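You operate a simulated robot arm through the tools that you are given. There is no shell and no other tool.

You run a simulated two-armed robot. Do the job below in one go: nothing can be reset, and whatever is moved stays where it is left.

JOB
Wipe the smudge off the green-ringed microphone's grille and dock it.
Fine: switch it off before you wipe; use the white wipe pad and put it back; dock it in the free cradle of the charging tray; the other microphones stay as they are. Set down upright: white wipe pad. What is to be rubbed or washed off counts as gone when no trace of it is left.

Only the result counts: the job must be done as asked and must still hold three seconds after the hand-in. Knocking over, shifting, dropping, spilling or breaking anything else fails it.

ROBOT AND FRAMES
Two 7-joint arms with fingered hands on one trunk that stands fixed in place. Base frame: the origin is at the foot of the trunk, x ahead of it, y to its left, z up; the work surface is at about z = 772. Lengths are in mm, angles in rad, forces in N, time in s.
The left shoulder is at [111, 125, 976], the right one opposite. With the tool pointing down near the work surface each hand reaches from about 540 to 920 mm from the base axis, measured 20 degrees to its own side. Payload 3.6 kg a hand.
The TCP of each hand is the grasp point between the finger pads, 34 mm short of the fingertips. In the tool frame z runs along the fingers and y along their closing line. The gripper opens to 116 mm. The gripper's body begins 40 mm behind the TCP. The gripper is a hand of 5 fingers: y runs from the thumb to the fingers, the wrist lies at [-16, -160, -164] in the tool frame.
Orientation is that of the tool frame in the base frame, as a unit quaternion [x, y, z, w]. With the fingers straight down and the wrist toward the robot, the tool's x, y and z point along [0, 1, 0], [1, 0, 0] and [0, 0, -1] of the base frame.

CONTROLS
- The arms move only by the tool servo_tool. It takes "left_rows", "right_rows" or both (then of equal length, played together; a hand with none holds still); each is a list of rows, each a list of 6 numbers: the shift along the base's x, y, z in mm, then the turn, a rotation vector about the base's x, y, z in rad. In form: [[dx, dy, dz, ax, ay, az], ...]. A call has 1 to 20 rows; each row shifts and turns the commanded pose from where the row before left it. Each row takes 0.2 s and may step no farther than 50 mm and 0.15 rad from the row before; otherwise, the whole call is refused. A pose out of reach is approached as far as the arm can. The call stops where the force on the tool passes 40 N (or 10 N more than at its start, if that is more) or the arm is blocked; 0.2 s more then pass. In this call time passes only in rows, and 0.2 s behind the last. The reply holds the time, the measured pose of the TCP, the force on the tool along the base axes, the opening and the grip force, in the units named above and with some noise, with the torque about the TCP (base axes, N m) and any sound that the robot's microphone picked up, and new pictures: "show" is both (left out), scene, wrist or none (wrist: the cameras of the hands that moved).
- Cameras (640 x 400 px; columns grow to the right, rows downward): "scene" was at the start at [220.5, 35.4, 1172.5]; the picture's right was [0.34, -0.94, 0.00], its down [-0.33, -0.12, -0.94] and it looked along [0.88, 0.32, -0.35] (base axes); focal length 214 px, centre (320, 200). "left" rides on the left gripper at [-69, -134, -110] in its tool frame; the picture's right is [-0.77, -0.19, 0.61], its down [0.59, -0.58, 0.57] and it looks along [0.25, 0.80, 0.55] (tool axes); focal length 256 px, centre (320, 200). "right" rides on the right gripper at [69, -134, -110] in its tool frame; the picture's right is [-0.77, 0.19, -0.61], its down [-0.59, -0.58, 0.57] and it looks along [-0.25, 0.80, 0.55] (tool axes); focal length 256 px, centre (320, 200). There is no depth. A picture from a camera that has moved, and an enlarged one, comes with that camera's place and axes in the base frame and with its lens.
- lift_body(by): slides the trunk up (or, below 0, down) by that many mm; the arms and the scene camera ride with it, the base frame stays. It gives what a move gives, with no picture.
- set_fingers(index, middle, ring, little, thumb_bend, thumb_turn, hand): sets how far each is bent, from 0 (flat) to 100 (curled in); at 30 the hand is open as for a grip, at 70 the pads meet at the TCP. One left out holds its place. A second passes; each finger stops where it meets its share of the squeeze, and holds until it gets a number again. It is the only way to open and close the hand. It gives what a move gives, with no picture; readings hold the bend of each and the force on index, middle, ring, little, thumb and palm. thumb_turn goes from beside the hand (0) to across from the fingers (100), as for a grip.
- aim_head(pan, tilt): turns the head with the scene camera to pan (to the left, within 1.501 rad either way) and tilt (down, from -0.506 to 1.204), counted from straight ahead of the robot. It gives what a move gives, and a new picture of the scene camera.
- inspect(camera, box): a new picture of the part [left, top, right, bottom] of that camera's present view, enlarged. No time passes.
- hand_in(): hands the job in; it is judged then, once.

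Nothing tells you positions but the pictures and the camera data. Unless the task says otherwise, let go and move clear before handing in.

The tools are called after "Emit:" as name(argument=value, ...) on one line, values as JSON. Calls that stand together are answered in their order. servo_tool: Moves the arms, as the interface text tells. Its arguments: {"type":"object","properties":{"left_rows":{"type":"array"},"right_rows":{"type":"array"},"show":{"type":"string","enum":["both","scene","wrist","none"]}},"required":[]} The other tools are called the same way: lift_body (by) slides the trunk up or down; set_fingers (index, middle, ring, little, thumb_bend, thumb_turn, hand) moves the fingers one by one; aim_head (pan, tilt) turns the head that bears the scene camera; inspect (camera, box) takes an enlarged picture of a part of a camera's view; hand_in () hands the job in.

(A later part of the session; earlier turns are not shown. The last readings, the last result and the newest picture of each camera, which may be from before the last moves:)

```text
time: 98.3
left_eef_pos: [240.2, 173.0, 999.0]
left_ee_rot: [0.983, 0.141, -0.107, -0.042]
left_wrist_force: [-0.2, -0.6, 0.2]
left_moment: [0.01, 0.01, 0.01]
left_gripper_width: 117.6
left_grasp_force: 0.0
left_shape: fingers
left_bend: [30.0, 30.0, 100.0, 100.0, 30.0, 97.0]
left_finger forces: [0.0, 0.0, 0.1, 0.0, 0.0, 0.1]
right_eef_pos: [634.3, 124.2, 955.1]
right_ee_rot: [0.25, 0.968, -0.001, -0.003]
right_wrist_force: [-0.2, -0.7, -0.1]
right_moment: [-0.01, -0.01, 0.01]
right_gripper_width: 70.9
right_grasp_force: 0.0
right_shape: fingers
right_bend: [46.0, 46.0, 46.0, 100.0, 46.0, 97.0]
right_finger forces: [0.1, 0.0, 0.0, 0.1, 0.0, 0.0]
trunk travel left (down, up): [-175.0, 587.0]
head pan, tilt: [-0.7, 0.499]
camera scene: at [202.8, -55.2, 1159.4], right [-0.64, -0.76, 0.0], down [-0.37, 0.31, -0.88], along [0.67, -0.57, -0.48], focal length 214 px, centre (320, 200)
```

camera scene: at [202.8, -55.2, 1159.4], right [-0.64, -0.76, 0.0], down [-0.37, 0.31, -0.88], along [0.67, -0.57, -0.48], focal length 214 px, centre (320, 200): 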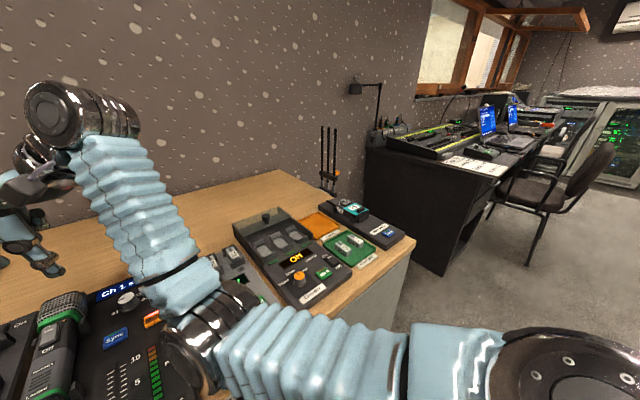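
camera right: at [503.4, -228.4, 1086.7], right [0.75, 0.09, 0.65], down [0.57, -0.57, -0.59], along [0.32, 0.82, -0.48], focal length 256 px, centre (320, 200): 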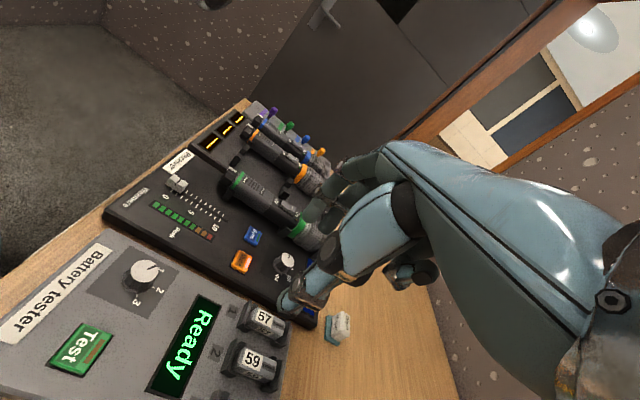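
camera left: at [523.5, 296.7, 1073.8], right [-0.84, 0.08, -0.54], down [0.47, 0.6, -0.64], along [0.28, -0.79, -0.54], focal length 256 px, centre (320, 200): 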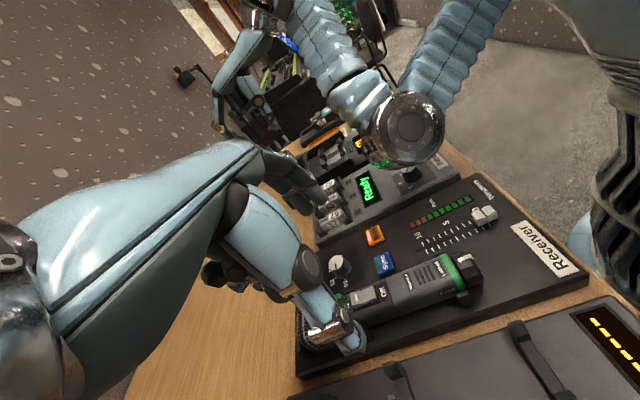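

Emit:
servo_tool(right_rows=[[-7.4, 2.4, 0, 0, 0, 0.0843], [-7.4, 2.4, 0, 0, 0, 0.0843], [-7.4, 2.4, 0, 0, 0, 0.0843], [-7.4, 2.4, 0, 0, 0, 0.0843], [-7.4, 2.4, 0, 0, 0, 0.0843], [-7.4, 2.4, 0, 0, 0, 0.0843], [0, 0, 0, 0, 0, 0]], show="none")

Emit:
aim_head(pan=0.3, tilt=0.75)

```text
time: 99.9
left_eef_pos: [239.2, 172.9, 999.1]
left_ee_rot: [0.983, 0.141, -0.106, -0.042]
left_wrist_force: [0.3, 0.2, -0.3]
left_moment: [0.03, 0.0, 0.01]
left_gripper_width: 117.8
left_grasp_force: 0.0
left_shape: fingers
left_bend: [30.0, 30.0, 100.0, 100.0, 30.0, 97.0]
left_finger forces: [0.0, 0.0, 0.1, 0.0, 0.0, 0.1]
right_eef_pos: [589.2, 139.1, 955.1]
right_ee_rot: [0.001, 1.0, -0.001, -0.002]
right_wrist_force: [-0.2, -0.3, 0.6]
right_moment: [-0.01, 0.0, -0.01]
right_gripper_width: 70.8
right_grasp_force: 0.1
right_shape: fingers
right_bend: [46.0, 46.0, 46.0, 100.0, 46.0, 97.0]
right_finger forces: [0.0, 0.0, 0.0, 0.0, 0.0, 0.1]
trunk travel left (down, up): [-175.0, 587.0]
head pan, tilt: [-0.7, 0.499]
```

```text
time: 101.2
left_eef_pos: [239.3, 173.7, 999.9]
left_ee_rot: [0.983, 0.141, -0.107, -0.042]
left_wrist_force: [0.3, 1.4, 0.7]
left_moment: [0.02, 0.02, 0.0]
left_gripper_width: 117.6
left_grasp_force: 0.0
left_shape: fingers
left_bend: [30.0, 30.0, 100.0, 100.0, 30.0, 97.0]
left_finger forces: [0.1, 0.1, 0.0, 0.0, 0.1, 0.1]
right_eef_pos: [588.9, 138.9, 955.0]
right_ee_rot: [0.002, 1.0, -0.001, -0.003]
right_wrist_force: [0.2, -0.9, 0.0]
right_moment: [0.01, 0.01, -0.01]
right_gripper_width: 70.9
right_grasp_force: 0.1
right_shape: fingers
right_bend: [46.0, 46.0, 46.0, 100.0, 46.0, 97.0]
right_finger forces: [0.0, 0.0, 0.0, 0.0, 0.0, 0.0]
trunk travel left (down, up): [-175.0, 587.0]
head pan, tilt: [0.3, 0.75]
camera scene: at [212.4, 27.8, 1137.4], right [0.29, -0.96, 0.0], down [-0.65, -0.2, -0.73], along [0.7, 0.22, -0.68], focal length 214 px, centre (320, 200)
```

scene: 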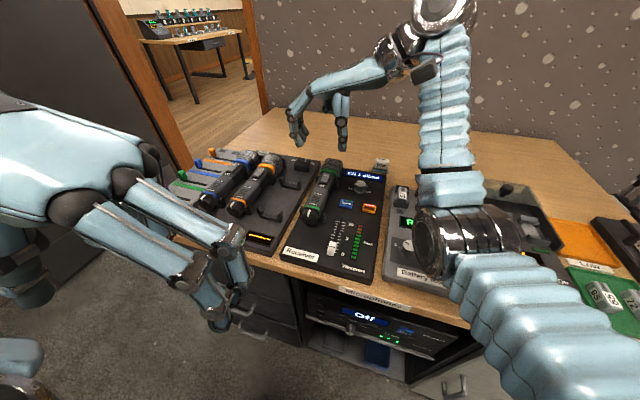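

The right hand now hangs correctly above the mic. Its elbow is fairly low over the battery tester, so I raise the trunk by 80 mm to give the elbow more room before descending.

Emit:
lift_body(by=80)

Emit:
servo_tool(right_rows=[[0, 0, -12, 0, 0, 0], [0, 0, -12, 0, 0, 0], [0, 0, -12, 0, 0, 0], [0, 0, -12, 0, 0, 0], [0, 0, -12, 0, 0, 0], [0, 0, -12, 0, 0, 0], [0, 0, -12, 0, 0, 0], [0, 0, 0, 0, 0, 0]])

```text
time: 102.3
left_eef_pos: [239.9, 171.8, 1079.3]
left_ee_rot: [0.983, 0.141, -0.108, -0.042]
left_wrist_force: [0.0, 0.9, -0.3]
left_moment: [0.02, 0.0, 0.0]
left_gripper_width: 117.6
left_grasp_force: 0.1
left_shape: fingers
left_bend: [30.0, 30.0, 100.0, 100.0, 30.0, 97.0]
left_finger forces: [0.0, 0.1, 0.1, 0.0, 0.0, 0.0]
right_eef_pos: [590.2, 139.1, 1033.9]
right_ee_rot: [0.001, 1.0, -0.001, -0.003]
right_wrist_force: [1.3, -0.4, -0.4]
right_moment: [0.01, 0.04, 0.01]
right_gripper_width: 70.8
right_grasp_force: 0.1
right_shape: fingers
right_bend: [46.0, 46.0, 46.0, 100.0, 46.0, 97.0]
right_finger forces: [0.1, 0.0, 0.1, 0.1, 0.0, 0.0]
trunk travel left (down, up): [-255.0, 507.0]
head pan, tilt: [0.3, 0.75]
```

```text
time: 104.1
left_eef_pos: [241.5, 171.7, 1080.2]
left_ee_rot: [0.983, 0.141, -0.107, -0.042]
left_wrist_force: [0.3, -0.6, -0.3]
left_moment: [0.0, 0.02, -0.01]
left_gripper_width: 117.7
left_grasp_force: 0.1
left_shape: fingers
left_bend: [30.0, 30.0, 100.0, 100.0, 30.0, 97.0]
left_finger forces: [0.1, 0.0, 0.0, 0.1, 0.1, 0.1]
right_eef_pos: [589.1, 138.4, 950.8]
right_ee_rot: [0.001, 1.0, -0.001, -0.002]
right_wrist_force: [-0.4, 0.2, 0.5]
right_moment: [-0.01, 0.0, -0.01]
right_gripper_width: 70.9
right_grasp_force: 0.1
right_shape: fingers
right_bend: [46.0, 46.0, 46.0, 100.0, 46.0, 97.0]
right_finger forces: [0.0, 0.0, 0.0, 0.0, 0.1, 0.0]
trunk travel left (down, up): [-255.0, 507.0]
head pan, tilt: [0.3, 0.75]
camera scene: at [172.7, 27.8, 1221.2], right [0.3, -0.96, 0.0], down [-0.65, -0.2, -0.73], along [0.7, 0.22, -0.68], focal length 214 px, centre (320, 200)
camera right: at [522.2, 5.3, 1063.3], right [0.77, 0.19, 0.61], down [0.59, -0.58, -0.57], along [0.25, 0.79, -0.56], focal length 256 px, centre (320, 200)
```

scene: 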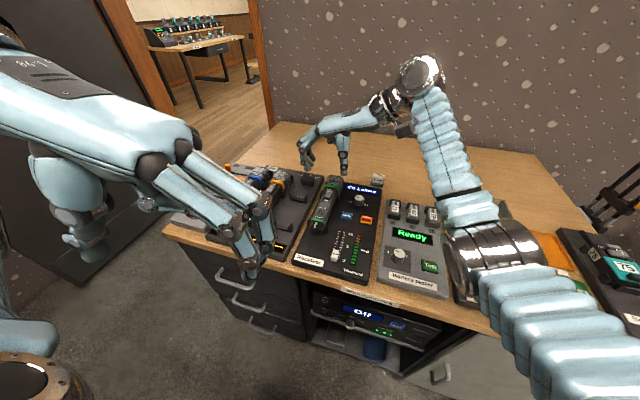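
right: 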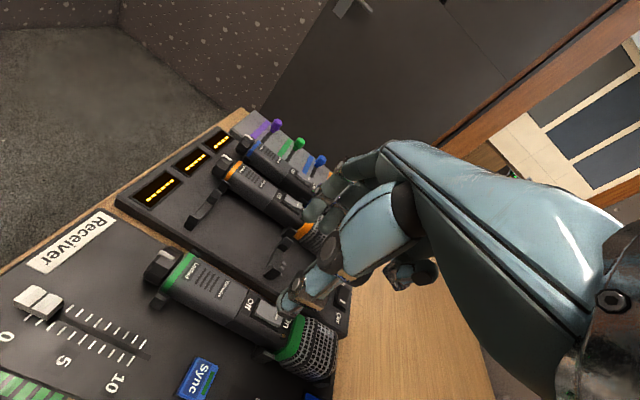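

Emit:
servo_tool(left_rows=[[0, 10, 2, 0, 0, 0], [0, 10, 2, 0, 0, 0], [0, 10, 2, 0, 0, 0], [0, 10, 2, 0, 0, 0], [0, 10, 2, 0, 0, 0], [0, 10, 2, 0, 0, 0], [0, 10, 2, 0, 0, 0], [0, 0, 0, 0, 0, 0]], show="scene")

Emit:
inspect(camera="scene", box=[280, 110, 400, 200])

Emit:
inspect(camera="right", box=[240, 200, 400, 320])

```text
time: 105.9
left_eef_pos: [240.2, 242.8, 1094.8]
left_ee_rot: [0.983, 0.141, -0.107, -0.042]
left_wrist_force: [0.7, -0.2, 1.1]
left_moment: [-0.02, 0.02, 0.0]
left_gripper_width: 117.6
left_grasp_force: 0.0
left_shape: fingers
left_bend: [30.0, 30.0, 100.0, 100.0, 30.0, 97.0]
left_finger forces: [0.0, 0.1, 0.0, 0.0, 0.0, 0.0]
right_eef_pos: [588.8, 138.6, 951.6]
right_ee_rot: [0.001, 1.0, -0.002, -0.003]
right_wrist_force: [0.7, -0.2, 0.6]
right_moment: [0.01, 0.02, 0.0]
right_gripper_width: 70.9
right_grasp_force: 0.0
right_shape: fingers
right_bend: [46.0, 46.0, 46.0, 100.0, 46.0, 97.0]
right_finger forces: [0.0, 0.0, 0.0, 0.0, 0.0, 0.1]
trunk travel left (down, up): [-255.0, 507.0]
head pan, tilt: [0.3, 0.75]
camera scene: at [172.8, 27.8, 1221.2], right [0.3, -0.96, 0.0], down [-0.65, -0.2, -0.73], along [0.7, 0.22, -0.68], focal length 214 px, centre (320, 200)
```

scene: 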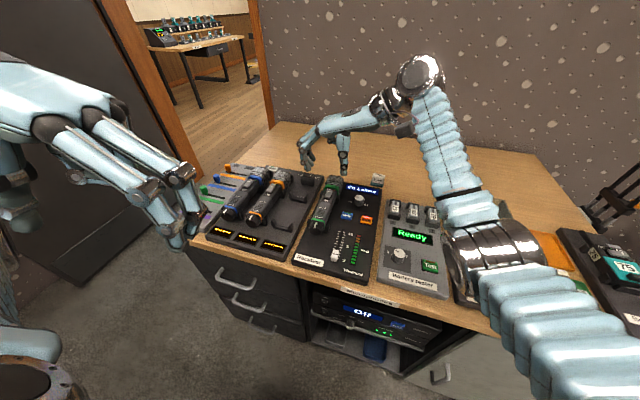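

```text
4.44 times, centred on (340, 155) of scene
camera zoom: at [172.8, 27.8, 1221.2], right [0.3, -0.96, 0.0], down [-0.65, -0.2, -0.73], along [0.7, 0.22, -0.68], focal length 953 px, centre (231, 400)
```

zoom: 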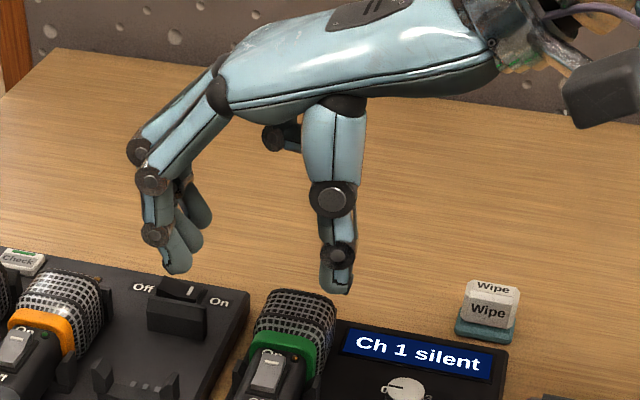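

```text
3.33 times, centred on (320, 260) of right
camera zoom: at [522.2, 5.3, 1063.4], right [0.77, 0.19, 0.61], down [0.59, -0.58, -0.57], along [0.25, 0.79, -0.56], focal length 853 px, centre (320, 0)
```

zoom: 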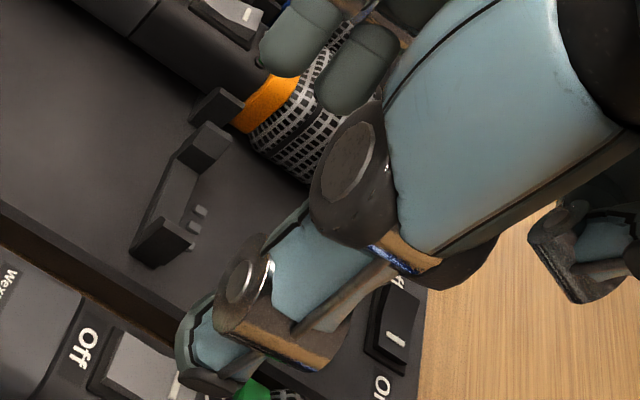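

The fingers and thumb straddle symmetrically (inner gap ±35 mm, tips about 38 mm below the TCP). I descend toward the mic.

Emit:
servo_tool(right_rows=[[0, 0, -12, 0, 0, 0], [0, 0, -12, 0, 0, 0], [0, 0, -12, 0, 0, 0], [0, 0, -12, 0, 0, 0], [0, 0, -12, 0, 0, 0], [0, 0, -12, 0, 0, 0], [0, 0, -12, 0, 0, 0], [0, 0, 0, 0, 0, 0]])

Emit:
inspect(camera="scene", box=[280, 130, 380, 210])

Emit:
inspect(camera="right", box=[220, 180, 380, 320])

```text
time: 107.7
left_eef_pos: [240.5, 242.4, 1094.0]
left_ee_rot: [0.983, 0.141, -0.107, -0.042]
left_wrist_force: [0.7, -0.6, -0.1]
left_moment: [0.03, -0.05, 0.05]
left_gripper_width: 117.7
left_grasp_force: 0.1
left_shape: fingers
left_bend: [30.0, 30.0, 100.0, 100.0, 30.0, 97.0]
left_finger forces: [0.0, 0.0, 0.0, 0.1, 0.0, 0.0]
right_eef_pos: [589.0, 139.7, 866.9]
right_ee_rot: [0.0, 1.0, -0.002, -0.001]
right_wrist_force: [0.2, 0.4, 0.0]
right_moment: [0.05, 0.0, 0.01]
right_gripper_width: 71.0
right_grasp_force: 0.1
right_shape: fingers
right_bend: [46.0, 46.0, 46.0, 100.0, 46.0, 97.0]
right_finger forces: [0.0, 0.1, 0.1, 0.0, 0.1, 0.0]
trunk travel left (down, up): [-255.0, 507.0]
head pan, tilt: [0.3, 0.75]
camera scene: at [172.8, 27.9, 1221.2], right [0.3, -0.96, 0.0], down [-0.65, -0.2, -0.73], along [0.7, 0.22, -0.68], focal length 214 px, centre (320, 200)
camera right: at [522.9, 5.5, 979.0], right [0.77, 0.19, 0.61], down [0.59, -0.58, -0.57], along [0.25, 0.79, -0.56], focal length 256 px, centre (320, 200)
```

scene: 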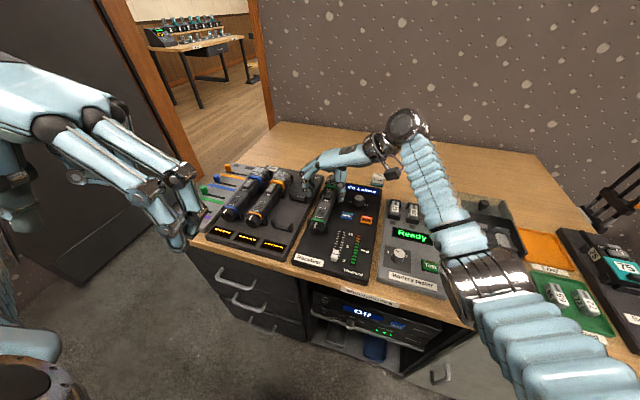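
right: 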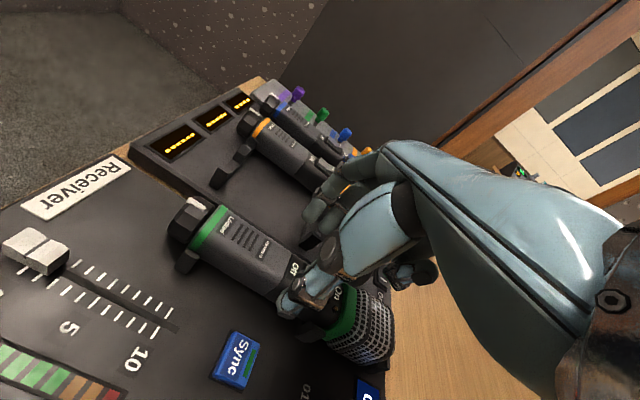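

```text
5.00 times, centred on (330, 170) of scene
camera zoom: at [172.8, 27.9, 1221.2], right [0.3, -0.96, 0.0], down [-0.65, -0.2, -0.73], along [0.7, 0.22, -0.68], focal length 1072 px, centre (270, 350)
```

zoom: 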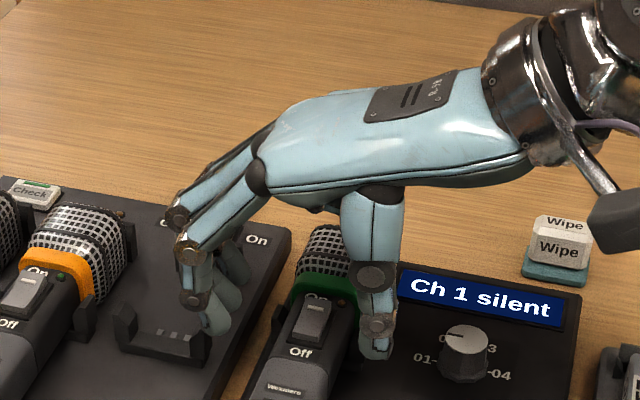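

```text
2.86 times, centred on (300, 250) of right
camera zoom: at [522.9, 5.5, 979.0], right [0.77, 0.19, 0.61], down [0.59, -0.58, -0.57], along [0.25, 0.79, -0.56], focal length 731 px, centre (377, 57)
```

zoom: 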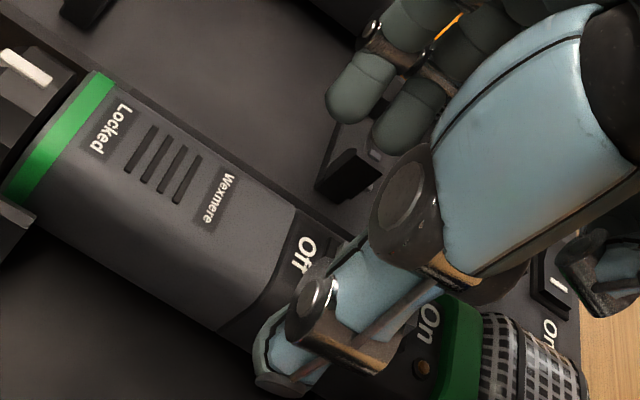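

Emit:
servo_tool(right_rows=[[0, -0.5, -8, 0, 0, 0], [0, 0, -8, 0, 0, 0], [0, 0, -7, 0, 0, 0], [0, 0, -6, 0, 0, 0], [0, 0, -6, 0, 0, 0], [0, 0, 0, 0, 0, 0]], show="none")

Emit:
inspect(camera="scene", box=[290, 160, 370, 220])

Emit:
inspect(camera="right", box=[220, 180, 380, 320])

```text
time: 109.1
left_eef_pos: [239.3, 243.9, 1093.5]
left_ee_rot: [0.983, 0.141, -0.107, -0.042]
left_wrist_force: [0.7, -0.4, -0.2]
left_moment: [-0.01, -0.03, 0.01]
left_gripper_width: 117.6
left_grasp_force: 0.0
left_shape: fingers
left_bend: [30.0, 30.0, 100.0, 100.0, 30.0, 97.0]
left_finger forces: [0.0, 0.1, 0.0, 0.0, 0.0, 0.0]
right_eef_pos: [590.0, 138.0, 832.9]
right_ee_rot: [0.001, 1.0, -0.002, -0.003]
right_wrist_force: [-0.2, -0.1, 0.0]
right_moment: [0.04, -0.01, 0.0]
right_gripper_width: 70.9
right_grasp_force: 0.1
right_shape: fingers
right_bend: [46.0, 46.0, 46.0, 100.0, 46.0, 97.0]
right_finger forces: [0.0, 0.0, 0.0, 0.1, 0.1, 0.1]
trunk travel left (down, up): [-255.0, 507.0]
head pan, tilt: [0.3, 0.75]
```

```text
6.67 times, centred on (330, 190) of scene
camera zoom: at [172.8, 27.8, 1221.2], right [0.3, -0.96, 0.0], down [-0.65, -0.2, -0.73], along [0.7, 0.22, -0.68], focal length 1430 px, centre (253, 267)
```

zoom: 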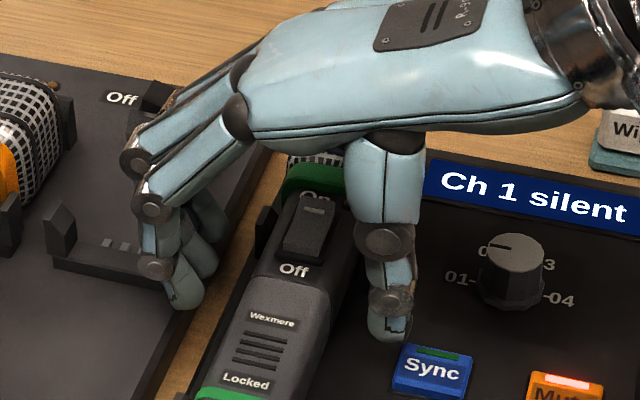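

```text
2.86 times, centred on (300, 250) of right
camera zoom: at [522.5, 5.0, 944.0], right [0.77, 0.19, 0.61], down [0.59, -0.58, -0.57], along [0.25, 0.79, -0.56], focal length 731 px, centre (377, 57)
```

zoom: 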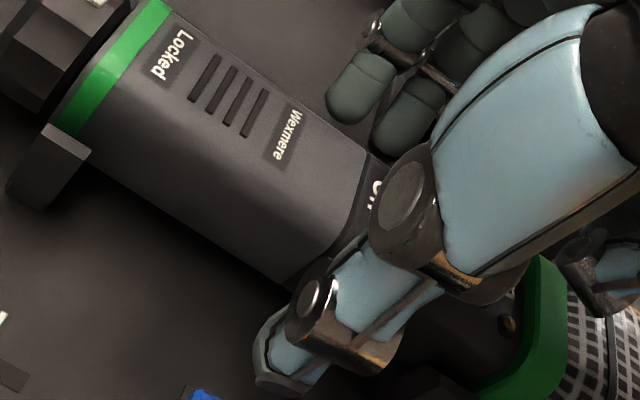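

The grip straddles the mic with no contact. I close stepwise with index, middle and thumb.

Emit:
set_fingers(hand="right", index=54, middle=54, thumb_bend=54)

Emit:
set_fingers(hand="right", index=57, middle=57, thumb_bend=57)

Emit:
inspect(camera="scene", box=[290, 160, 370, 220])

Emit:
inspect(camera="right", box=[220, 180, 380, 320])

```text
time: 110.1
left_eef_pos: [239.6, 243.2, 1094.8]
left_ee_rot: [0.983, 0.141, -0.107, -0.042]
left_wrist_force: [0.8, 0.8, -0.3]
left_moment: [-0.01, 0.01, -0.02]
left_gripper_width: 117.3
left_grasp_force: 0.1
left_shape: fingers
left_bend: [30.0, 30.0, 100.0, 100.0, 30.0, 97.0]
left_finger forces: [0.0, 0.1, 0.0, 0.1, 0.0, 0.1]
right_eef_pos: [589.5, 138.1, 832.3]
right_ee_rot: [0.001, 1.0, -0.002, -0.003]
right_wrist_force: [-0.7, -0.5, 0.4]
right_moment: [0.01, 0.0, 0.01]
right_gripper_width: 48.2
right_grasp_force: 0.0
right_shape: fingers
right_bend: [54.0, 54.0, 46.0, 100.0, 54.0, 97.0]
right_finger forces: [0.1, 0.0, 0.0, 0.1, 0.1, 0.0]
trunk travel left (down, up): [-255.0, 507.0]
head pan, tilt: [0.3, 0.75]
```

```text
time: 111.1
left_eef_pos: [239.8, 241.6, 1093.8]
left_ee_rot: [0.983, 0.142, -0.107, -0.042]
left_wrist_force: [-0.5, 0.7, -0.1]
left_moment: [-0.01, -0.01, 0.02]
left_gripper_width: 117.6
left_grasp_force: 0.0
left_shape: fingers
left_bend: [30.0, 30.0, 100.0, 100.0, 30.0, 97.0]
left_finger forces: [0.2, 0.1, 0.0, 0.1, 0.0, 0.0]
right_eef_pos: [589.3, 138.3, 833.4]
right_ee_rot: [0.001, 1.0, -0.002, -0.002]
right_wrist_force: [-0.2, 0.3, 0.0]
right_moment: [0.03, 0.0, 0.02]
right_gripper_width: 42.6
right_grasp_force: 0.0
right_shape: fingers
right_bend: [56.0, 56.0, 46.0, 100.0, 56.0, 98.0]
right_finger forces: [0.0, 0.0, 0.1, 0.0, 0.1, 0.0]
trunk travel left (down, up): [-255.0, 507.0]
head pan, tilt: [0.3, 0.75]
```

```text
6.67 times, centred on (330, 190) of scene
camera zoom: at [172.8, 27.9, 1221.2], right [0.3, -0.96, 0.0], down [-0.65, -0.2, -0.73], along [0.7, 0.22, -0.68], focal length 1430 px, centre (253, 267)
```

zoom: 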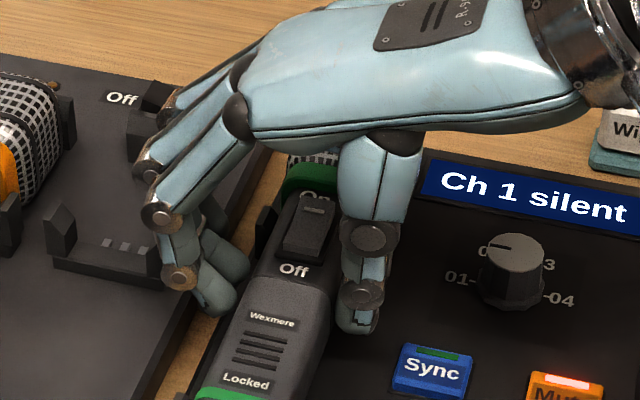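

```text
2.86 times, centred on (300, 250) of right
camera zoom: at [522.5, 5.0, 944.2], right [0.77, 0.19, 0.61], down [0.59, -0.58, -0.57], along [0.25, 0.79, -0.56], focal length 731 px, centre (377, 57)
```

zoom: 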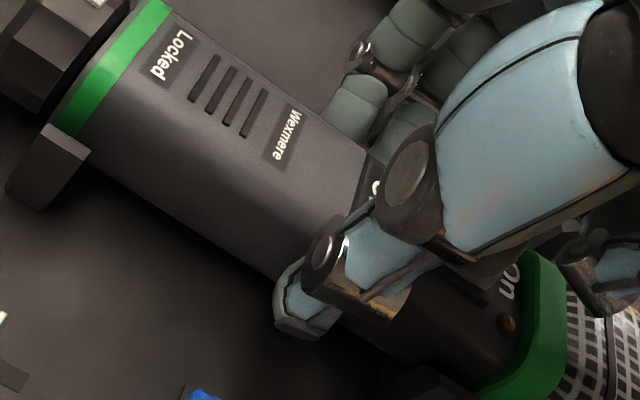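

Emit:
set_fingers(hand="right", index=60, middle=60, thumb_bend=60)

Emit:
inspect(camera="scene", box=[290, 160, 370, 220])

```text
time: 112.1
left_eef_pos: [240.4, 243.6, 1093.2]
left_ee_rot: [0.983, 0.141, -0.107, -0.042]
left_wrist_force: [-1.3, 0.9, 0.7]
left_moment: [0.0, 0.02, -0.02]
left_gripper_width: 117.4
left_grasp_force: 0.1
left_shape: fingers
left_bend: [30.0, 30.0, 100.0, 100.0, 30.0, 97.0]
left_finger forces: [0.1, 0.1, 0.0, 0.1, 0.0, 0.0]
right_eef_pos: [589.2, 137.7, 832.0]
right_ee_rot: [0.001, 1.0, -0.002, -0.003]
right_wrist_force: [0.0, -0.5, -0.1]
right_moment: [0.0, 0.01, -0.03]
right_gripper_width: 34.9
right_grasp_force: 2.8
right_shape: fingers
right_bend: [59.0, 59.0, 46.0, 100.0, 59.0, 98.0]
right_finger forces: [1.4, 1.2, 0.1, 0.1, 3.1, 0.0]
trunk travel left (down, up): [-255.0, 507.0]
head pan, tilt: [0.3, 0.75]
```

```text
6.67 times, centred on (330, 190) of scene
camera zoom: at [172.8, 27.8, 1221.2], right [0.3, -0.96, 0.0], down [-0.65, -0.2, -0.73], along [0.7, 0.22, -0.68], focal length 1430 px, centre (253, 267)
```

zoom: 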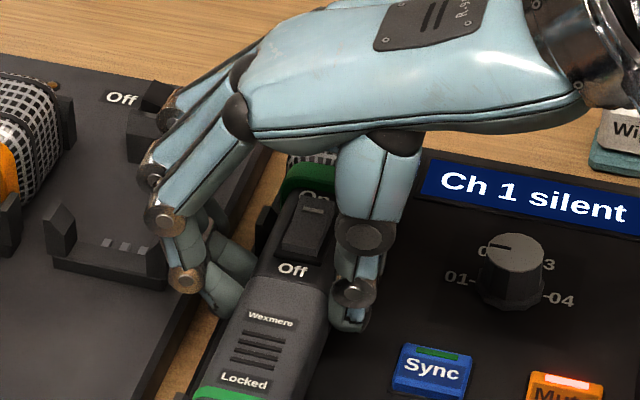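

Both sides are in balanced contact. I squeeze more firmly, then lift a few millimetres and check.

Emit:
set_fingers(hand="right", index=68, middle=68, thumb_bend=68)

Emit:
servo_tool(right_rows=[[0, 0, 2, 0, 0, 0], [0, 0, 3, 0, 0, 0], [0, 0, 3, 0, 0, 0], [0, 0, 0, 0, 0, 0]], show="none")

Emit:
inspect(camera="scene", box=[290, 160, 370, 220])

Emit:
inspect(camera="right", box=[160, 180, 400, 360])

```text
time: 113.1
left_eef_pos: [239.3, 242.5, 1093.0]
left_ee_rot: [0.983, 0.141, -0.107, -0.042]
left_wrist_force: [-0.2, -0.1, -0.7]
left_moment: [0.03, 0.02, 0.0]
left_gripper_width: 117.5
left_grasp_force: 0.2
left_shape: fingers
left_bend: [30.0, 30.0, 100.0, 100.0, 30.0, 97.0]
left_finger forces: [0.0, 0.0, 0.0, 0.0, 0.1, 0.0]
right_eef_pos: [588.9, 137.9, 833.2]
right_ee_rot: [0.001, 1.0, -0.002, -0.003]
right_wrist_force: [-1.0, 1.0, 0.3]
right_moment: [-0.01, -0.01, 0.02]
right_gripper_width: 32.2
right_grasp_force: 17.5
right_shape: fingers
right_bend: [61.0, 60.0, 46.0, 100.0, 61.0, 98.0]
right_finger forces: [9.1, 9.0, 0.0, 0.1, 17.2, 0.0]
trunk travel left (down, up): [-255.0, 507.0]
head pan, tilt: [0.3, 0.75]
```

```text
time: 114.1
left_eef_pos: [239.7, 242.2, 1094.9]
left_ee_rot: [0.983, 0.142, -0.106, -0.042]
left_wrist_force: [-0.5, 0.0, -0.4]
left_moment: [0.0, 0.03, 0.03]
left_gripper_width: 117.6
left_grasp_force: 0.1
left_shape: fingers
left_bend: [30.0, 30.0, 100.0, 100.0, 30.0, 97.0]
left_finger forces: [0.1, 0.0, 0.0, 0.0, 0.0, 0.0]
right_eef_pos: [590.2, 139.4, 840.6]
right_ee_rot: [0.001, 1.0, -0.002, -0.002]
right_wrist_force: [-0.2, 0.5, -2.6]
right_moment: [-0.01, 0.08, 0.02]
right_gripper_width: 32.5
right_grasp_force: 18.2
right_shape: fingers
right_bend: [61.0, 61.0, 46.0, 100.0, 61.0, 98.0]
right_finger forces: [9.3, 8.5, 0.0, 0.0, 17.7, 0.1]
trunk travel left (down, up): [-255.0, 507.0]
head pan, tilt: [0.3, 0.75]
```

```text
6.67 times, centred on (330, 190) of scene
camera zoom: at [173.1, 28.0, 1221.1], right [0.3, -0.96, 0.0], down [-0.65, -0.2, -0.73], along [0.7, 0.22, -0.68], focal length 1430 px, centre (253, 267)
```

zoom: 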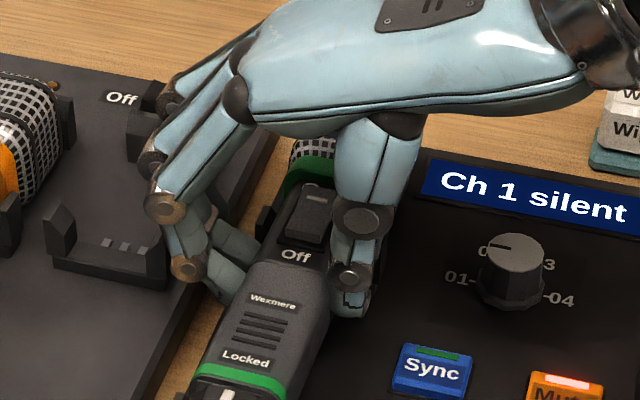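

```text
2.22 times, centred on (280, 270) of right
camera zoom: at [522.7, 4.9, 951.9], right [0.77, 0.19, 0.61], down [0.59, -0.58, -0.57], along [0.25, 0.79, -0.56], focal length 569 px, centre (409, 44)
```

zoom: 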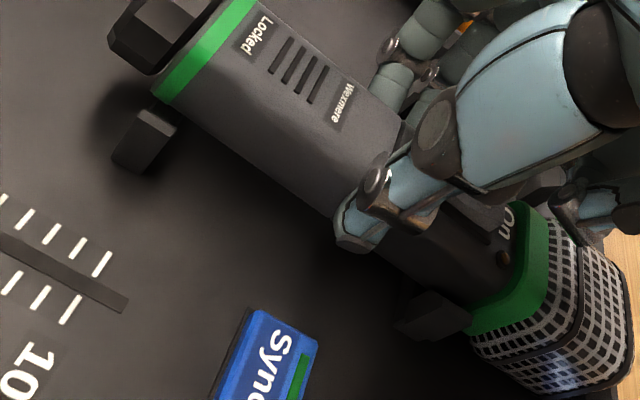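

The mic lifts (about 2.6 N). I tuck the ring finger in so it will clear the orange mic later, then lift to a safe height and check the mic's attitude.

Emit:
set_fingers(hand="right", ring=56)

Emit:
servo_tool(right_rows=[[0, 0, 6, 0, 0, 0], [0, 0, 8, 0, 0, 0], [0, 0, 8, 0, 0, 0], [0, 0, 8, 0, 0, 0], [0, 0, 6, 0, 0, 0], [0, 0, 0, 0, 0, 0]])

Emit:
inspect(camera="scene", box=[290, 140, 370, 210])

Emit:
inspect(camera="right", box=[160, 180, 400, 360])

```text
time: 115.1
left_eef_pos: [239.7, 242.4, 1094.4]
left_ee_rot: [0.983, 0.141, -0.106, -0.042]
left_wrist_force: [-0.2, 0.8, 0.5]
left_moment: [-0.03, 0.0, -0.01]
left_gripper_width: 117.5
left_grasp_force: 0.2
left_shape: fingers
left_bend: [30.0, 30.0, 100.0, 100.0, 30.0, 97.0]
left_finger forces: [0.1, 0.0, 0.1, 0.0, 0.0, 0.0]
right_eef_pos: [588.8, 138.2, 840.7]
right_ee_rot: [0.0, 1.0, -0.001, -0.004]
right_wrist_force: [-0.3, 0.1, -3.1]
right_moment: [-0.01, 0.02, 0.01]
right_gripper_width: 32.1
right_grasp_force: 18.3
right_shape: fingers
right_bend: [61.0, 61.0, 56.0, 100.0, 61.0, 98.0]
right_finger forces: [9.3, 8.5, 0.0, 0.0, 17.7, 0.1]
trunk travel left (down, up): [-255.0, 507.0]
head pan, tilt: [0.3, 0.75]
```

```text
time: 116.5
left_eef_pos: [239.6, 242.9, 1094.3]
left_ee_rot: [0.983, 0.141, -0.108, -0.042]
left_wrist_force: [0.1, -0.3, -0.3]
left_moment: [0.01, 0.02, 0.03]
left_gripper_width: 117.3
left_grasp_force: 0.0
left_shape: fingers
left_bend: [30.0, 30.0, 100.0, 100.0, 30.0, 97.0]
left_finger forces: [0.0, 0.0, 0.1, 0.0, 0.0, 0.1]
right_eef_pos: [590.2, 137.8, 875.3]
right_ee_rot: [0.001, 1.0, -0.002, -0.002]
right_wrist_force: [-0.5, -0.4, -4.3]
right_moment: [0.01, 0.12, -0.01]
right_gripper_width: 32.1
right_grasp_force: 17.6
right_shape: fingers
right_bend: [61.0, 61.0, 56.0, 100.0, 61.0, 98.0]
right_finger forces: [9.6, 8.1, 0.1, 0.0, 17.7, 0.1]
trunk travel left (down, up): [-255.0, 507.0]
head pan, tilt: [0.3, 0.75]
camera scene: at [173.2, 28.0, 1221.1], right [0.3, -0.96, 0.0], down [-0.65, -0.2, -0.73], along [0.7, 0.22, -0.68], focal length 214 px, centre (320, 200)
camera right: at [522.7, 5.1, 987.7], right [0.77, 0.19, 0.61], down [0.59, -0.58, -0.57], along [0.25, 0.79, -0.56], focal length 256 px, centre (320, 200)
```

scene: 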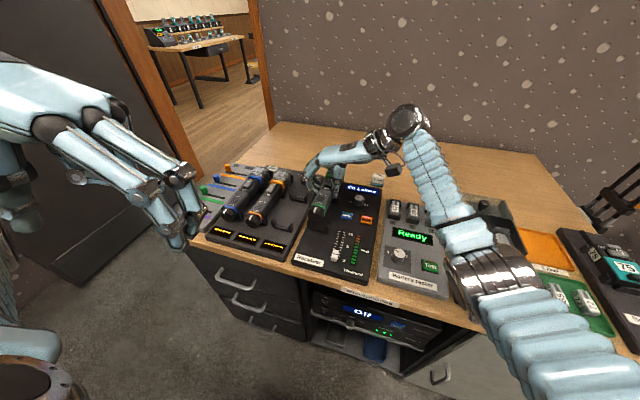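
right: 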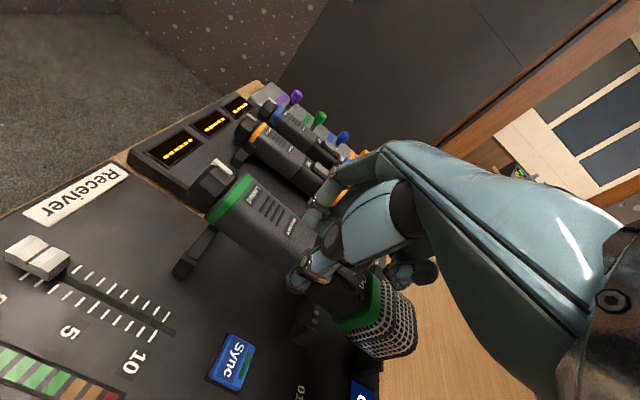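

```text
5.71 times, centred on (330, 175) of scene
camera zoom: at [173.2, 28.0, 1221.1], right [0.3, -0.96, 0.0], down [-0.65, -0.2, -0.73], along [0.7, 0.22, -0.68], focal length 1226 px, centre (263, 343)
```

zoom: 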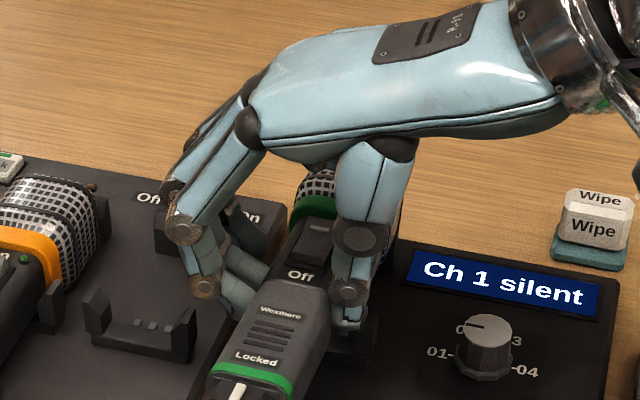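

```text
2.22 times, centred on (280, 270) of right
camera zoom: at [522.7, 5.1, 987.7], right [0.77, 0.19, 0.61], down [0.59, -0.58, -0.57], along [0.25, 0.79, -0.56], focal length 569 px, centre (409, 44)
```

zoom: 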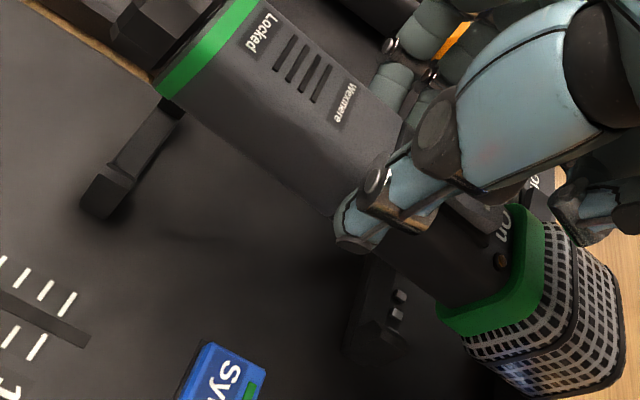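

The mic hangs level to within about 3°, nose slightly down. I correct that with a small pitch and then shift it by the computed (-24.4, +90.7) over the free cradle.

Emit:
servo_tool(right_rows=[[0, 0, 3, 0, -0.02, 0], [0, 0, 2, 0, -0.03, 0], [-3.05, 11.34, 0, 0, 0, 0], [-3.05, 11.34, 0, 0, 0, 0], [-3.05, 11.34, 0, 0, 0, 0], [-3.05, 11.34, 0, 0, 0, 0], [-3.05, 11.34, 0, 0, 0, 0], [-3.05, 11.34, 0, 0, 0, 0], [-3.05, 11.34, 0, 0, 0, 0], [-3.05, 11.32, 0, 0, 0, 0], [0, 0, 0, 0, 0, 0], [0, 0, 0, 0, 0, 0]])

Emit:
inspect(camera="scene", box=[260, 140, 340, 210])

Emit:
inspect(camera="right", box=[160, 180, 400, 360])

Emit:
inspect(camera="left", box=[0, 0, 640, 400])

```text
time: 119.1
left_eef_pos: [240.1, 241.6, 1092.8]
left_ee_rot: [0.983, 0.141, -0.107, -0.042]
left_wrist_force: [0.1, 0.3, -0.1]
left_moment: [-0.02, 0.01, 0.03]
left_gripper_width: 117.5
left_grasp_force: 0.0
left_shape: fingers
left_bend: [30.0, 30.0, 100.0, 100.0, 30.0, 97.0]
left_finger forces: [0.0, 0.0, 0.0, 0.1, 0.1, 0.0]
right_eef_pos: [565.2, 227.9, 880.8]
right_ee_rot: [0.0, 1.0, -0.001, 0.022]
right_wrist_force: [0.2, 0.2, -4.3]
right_moment: [0.0, 0.14, 0.0]
right_gripper_width: 32.1
right_grasp_force: 17.8
right_shape: fingers
right_bend: [61.0, 61.0, 56.0, 100.0, 61.0, 98.0]
right_finger forces: [9.6, 8.1, 0.0, 0.0, 17.6, 0.1]
trunk travel left (down, up): [-255.0, 507.0]
head pan, tilt: [0.3, 0.75]
camera scene: at [173.2, 28.2, 1221.1], right [0.3, -0.96, 0.0], down [-0.65, -0.2, -0.73], along [0.7, 0.22, -0.68], focal length 214 px, centre (320, 200)
camera right: at [492.7, 95.5, 988.8], right [0.74, 0.19, 0.64], down [0.61, -0.58, -0.54], along [0.27, 0.79, -0.54], focal length 256 px, centre (320, 200)
```

scene: 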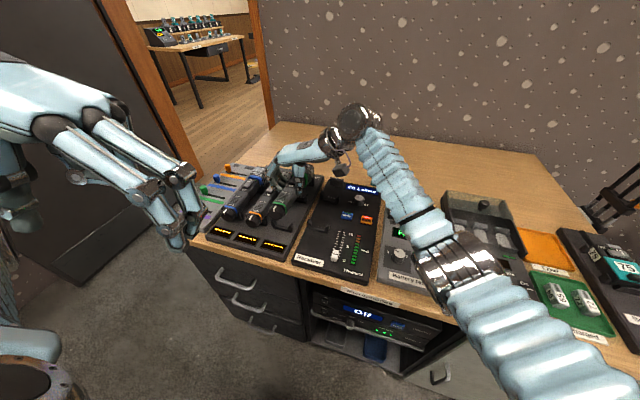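
right: 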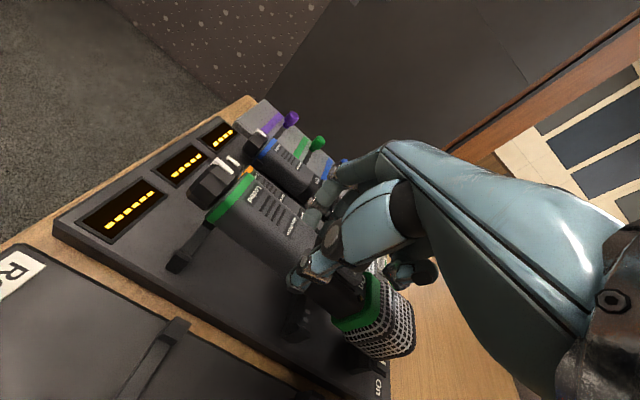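

```text
5.71 times, centred on (300, 175) of scene
camera zoom: at [173.2, 28.2, 1221.1], right [0.3, -0.96, 0.0], down [-0.65, -0.2, -0.73], along [0.7, 0.22, -0.68], focal length 1226 px, centre (434, 343)
```

zoom: 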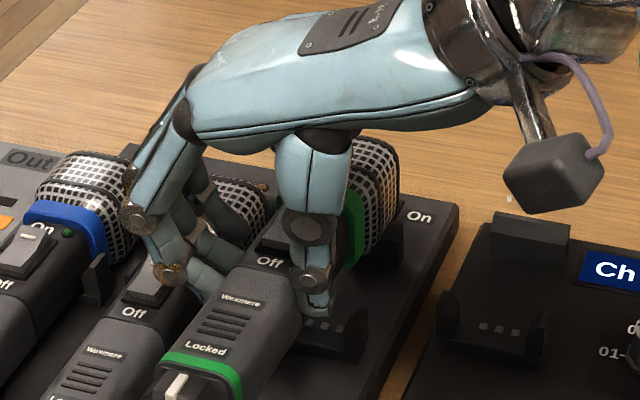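

```text
2.22 times, centred on (280, 270) of right
camera zoom: at [492.7, 95.5, 988.8], right [0.74, 0.19, 0.64], down [0.61, -0.58, -0.54], along [0.27, 0.79, -0.54], focal length 569 px, centre (409, 44)
```

zoom: 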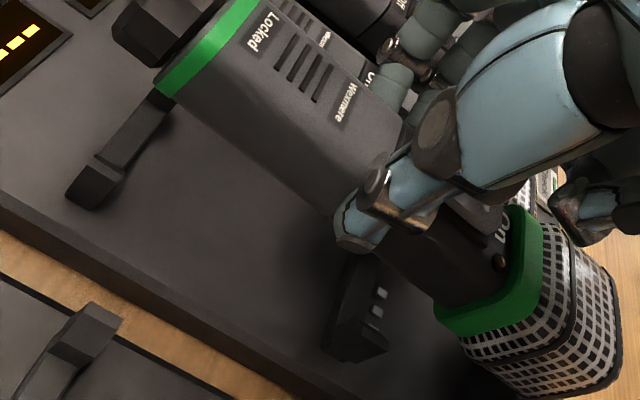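

```text
1.00 times, centred on (320, 200) of left (not enlarged: the box is as wide or as high as the picture)
camera zoom: at [164.4, 346.8, 1230.4], right [-0.91, -0.01, -0.42], down [0.27, 0.75, -0.6], along [0.32, -0.66, -0.68], focal length 256 px, centre (320, 200)
```

zoom: 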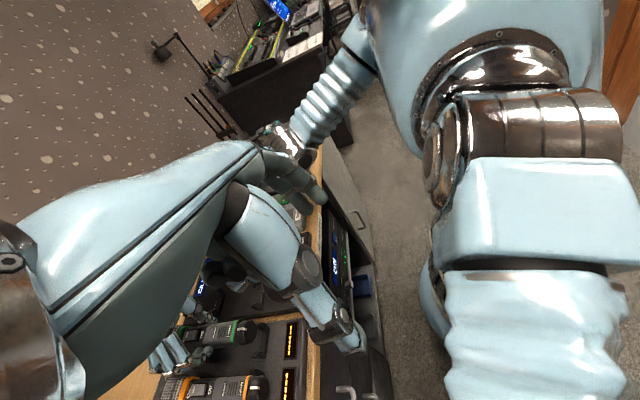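

Emit:
inspect(camera="scene", box=[264, 180, 296, 212])

Emit:
inspect(camera="scene", box=[280, 150, 320, 185])

```text
12.50 times, centred on (280, 196) of scene
camera zoom: at [173.2, 28.2, 1221.1], right [0.3, -0.96, 0.0], down [-0.65, -0.2, -0.73], along [0.7, 0.22, -0.68], focal length 2681 px, centre (820, 250)
```

zoom: 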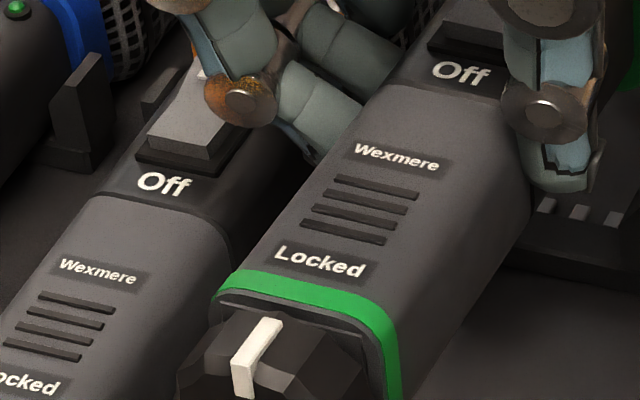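

```text
11.43 times, centred on (300, 168) of scene
camera zoom: at [173.2, 28.2, 1221.1], right [0.3, -0.96, 0.0], down [-0.65, -0.2, -0.73], along [0.7, 0.22, -0.68], focal length 2451 px, centre (549, 571)
```

zoom: 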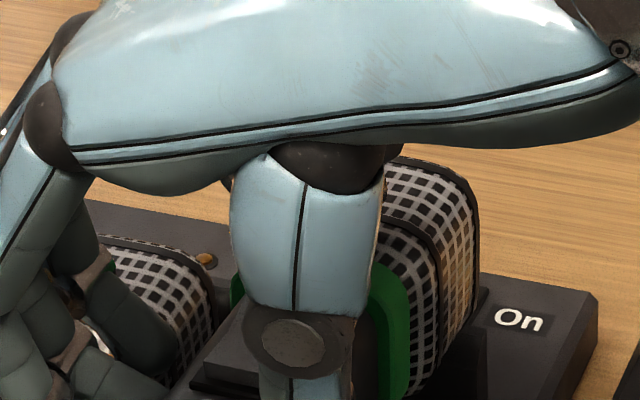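

Measuring against the orange mic in the same picture: the green mic is still about 0.05 rad nose-down and 3.7 mm too far forward, which fits the tilting it did when lifted. I correct both.

Emit:
servo_tool(right_rows=[[-1.2, 0, 0, 0, -0.02, 0], [-1.2, 0.2, 0, 0, -0.02, 0], [-1.3, 0, 0, 0, -0.01, 0.005], [0, 0, 0, 0, 0, 0], [0, 0, 0, 0, 0, 0]], show="none")

Emit:
inspect(camera="scene", box=[264, 180, 296, 212])

Emit:
inspect(camera="right", box=[180, 200, 380, 360])

```text
time: 120.3
left_eef_pos: [240.4, 243.3, 1093.0]
left_ee_rot: [0.983, 0.142, -0.108, -0.042]
left_wrist_force: [-0.1, 0.5, 0.1]
left_moment: [-0.02, 0.0, -0.03]
left_gripper_width: 117.9
left_grasp_force: 0.0
left_shape: fingers
left_bend: [30.0, 30.0, 100.0, 100.0, 30.0, 97.0]
left_finger forces: [0.0, 0.0, 0.0, 0.0, 0.0, 0.0]
right_eef_pos: [561.6, 228.6, 880.9]
right_ee_rot: [-0.001, 0.999, -0.002, 0.048]
right_wrist_force: [0.0, -0.3, -3.9]
right_moment: [-0.03, 0.11, -0.02]
right_gripper_width: 32.3
right_grasp_force: 17.5
right_shape: fingers
right_bend: [61.0, 61.0, 56.0, 100.0, 61.0, 98.0]
right_finger forces: [9.7, 8.2, 0.0, 0.0, 17.9, 0.0]
trunk travel left (down, up): [-255.0, 507.0]
head pan, tilt: [0.3, 0.75]
```

```text
12.50 times, centred on (280, 196) of scene
camera zoom: at [173.2, 28.2, 1221.1], right [0.3, -0.96, 0.0], down [-0.65, -0.2, -0.73], along [0.7, 0.22, -0.68], focal length 2681 px, centre (820, 250)
```

zoom: 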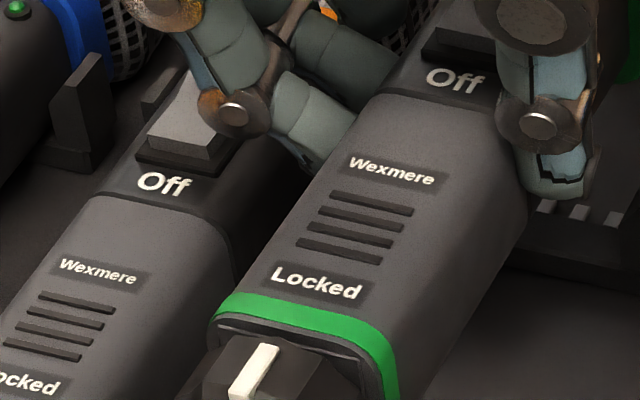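

```text
2.50 times, centred on (280, 280) of right
camera zoom: at [484.4, 95.3, 984.8], right [0.71, 0.19, 0.68], down [0.64, -0.58, -0.5], along [0.3, 0.79, -0.53], focal length 640 px, centre (420, 0)
```

zoom: 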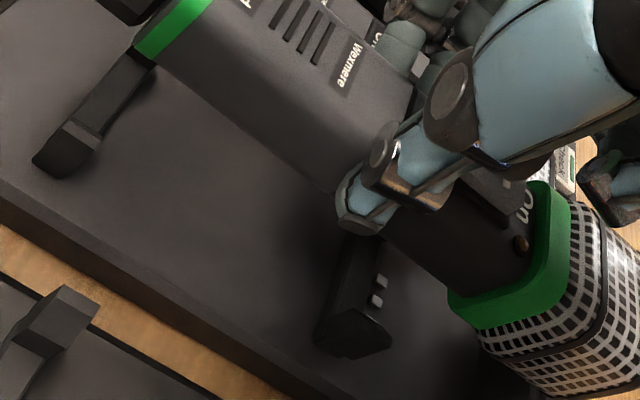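

Now its image matches the docked position within a millimetre and it is level. I lower it in stages.

Emit:
servo_tool(right_rows=[[0, 0, -7, 0, 0, 0], [0, 0, -7, 0, 0, 0], [0, 0, -6, 0, 0, 0], [0, 0, -5, 0, 0, 0], [0, 0, 0, 0, 0, 0], [0, 0, 0, 0, 0, 0]], show="none")

Emit:
inspect(camera="scene", box=[264, 180, 304, 215])

Emit:
inspect(camera="right", box=[180, 200, 380, 360])

Emit:
inspect(camera="scene", box=[290, 150, 340, 190])

```text
time: 121.7
left_eef_pos: [241.1, 242.5, 1094.1]
left_ee_rot: [0.983, 0.142, -0.107, -0.042]
left_wrist_force: [-0.3, -0.3, 0.1]
left_moment: [0.03, -0.01, 0.04]
left_gripper_width: 117.5
left_grasp_force: 0.1
left_shape: fingers
left_bend: [30.0, 30.0, 100.0, 100.0, 30.0, 97.0]
left_finger forces: [0.0, 0.0, 0.0, 0.0, 0.0, 0.0]
right_eef_pos: [562.3, 229.7, 855.9]
right_ee_rot: [-0.003, 0.999, -0.002, 0.047]
right_wrist_force: [0.1, -0.3, -4.5]
right_moment: [0.01, 0.07, 0.03]
right_gripper_width: 32.0
right_grasp_force: 17.5
right_shape: fingers
right_bend: [61.0, 61.0, 56.0, 100.0, 61.0, 98.0]
right_finger forces: [9.6, 8.1, 0.0, 0.1, 17.8, 0.1]
trunk travel left (down, up): [-255.0, 507.0]
head pan, tilt: [0.3, 0.75]
```

```text
11.43 times, centred on (284, 198) of scene
camera zoom: at [173.2, 28.2, 1221.1], right [0.3, -0.96, 0.0], down [-0.65, -0.2, -0.73], along [0.7, 0.22, -0.68], focal length 2451 px, centre (731, 229)
```

zoom: 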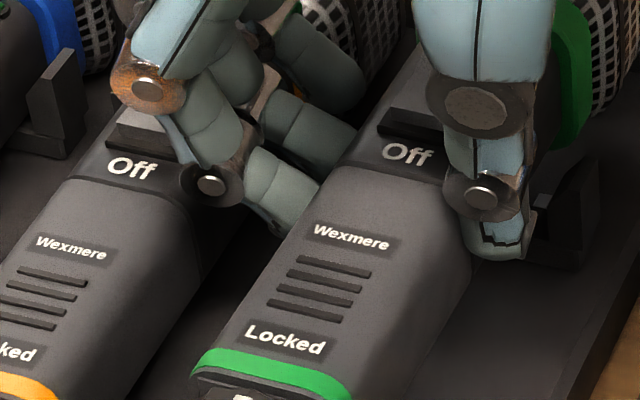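

```text
2.50 times, centred on (280, 280) of right
camera zoom: at [484.7, 95.5, 960.1], right [0.71, 0.19, 0.68], down [0.64, -0.58, -0.51], along [0.3, 0.79, -0.53], focal length 640 px, centre (420, 0)
```

zoom: 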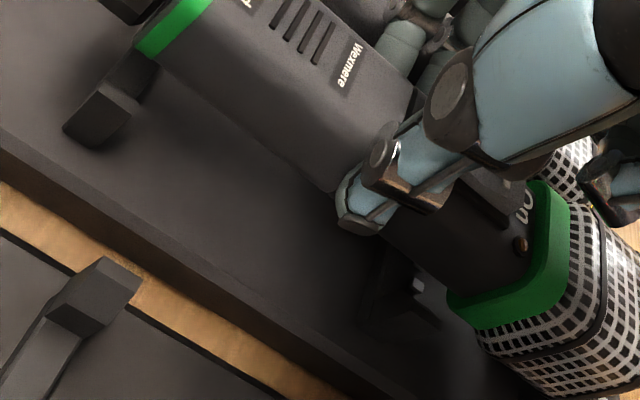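

```text
10.00 times, centred on (315, 170) of scene
camera zoom: at [173.2, 28.2, 1221.1], right [0.3, -0.96, 0.0], down [-0.65, -0.2, -0.73], along [0.7, 0.22, -0.68], focal length 2145 px, centre (370, 500)
```

zoom: 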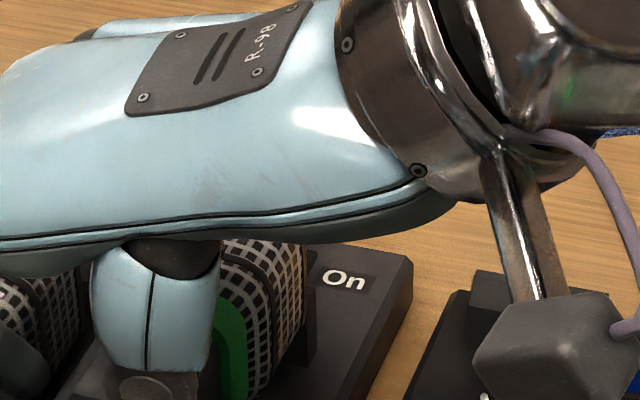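

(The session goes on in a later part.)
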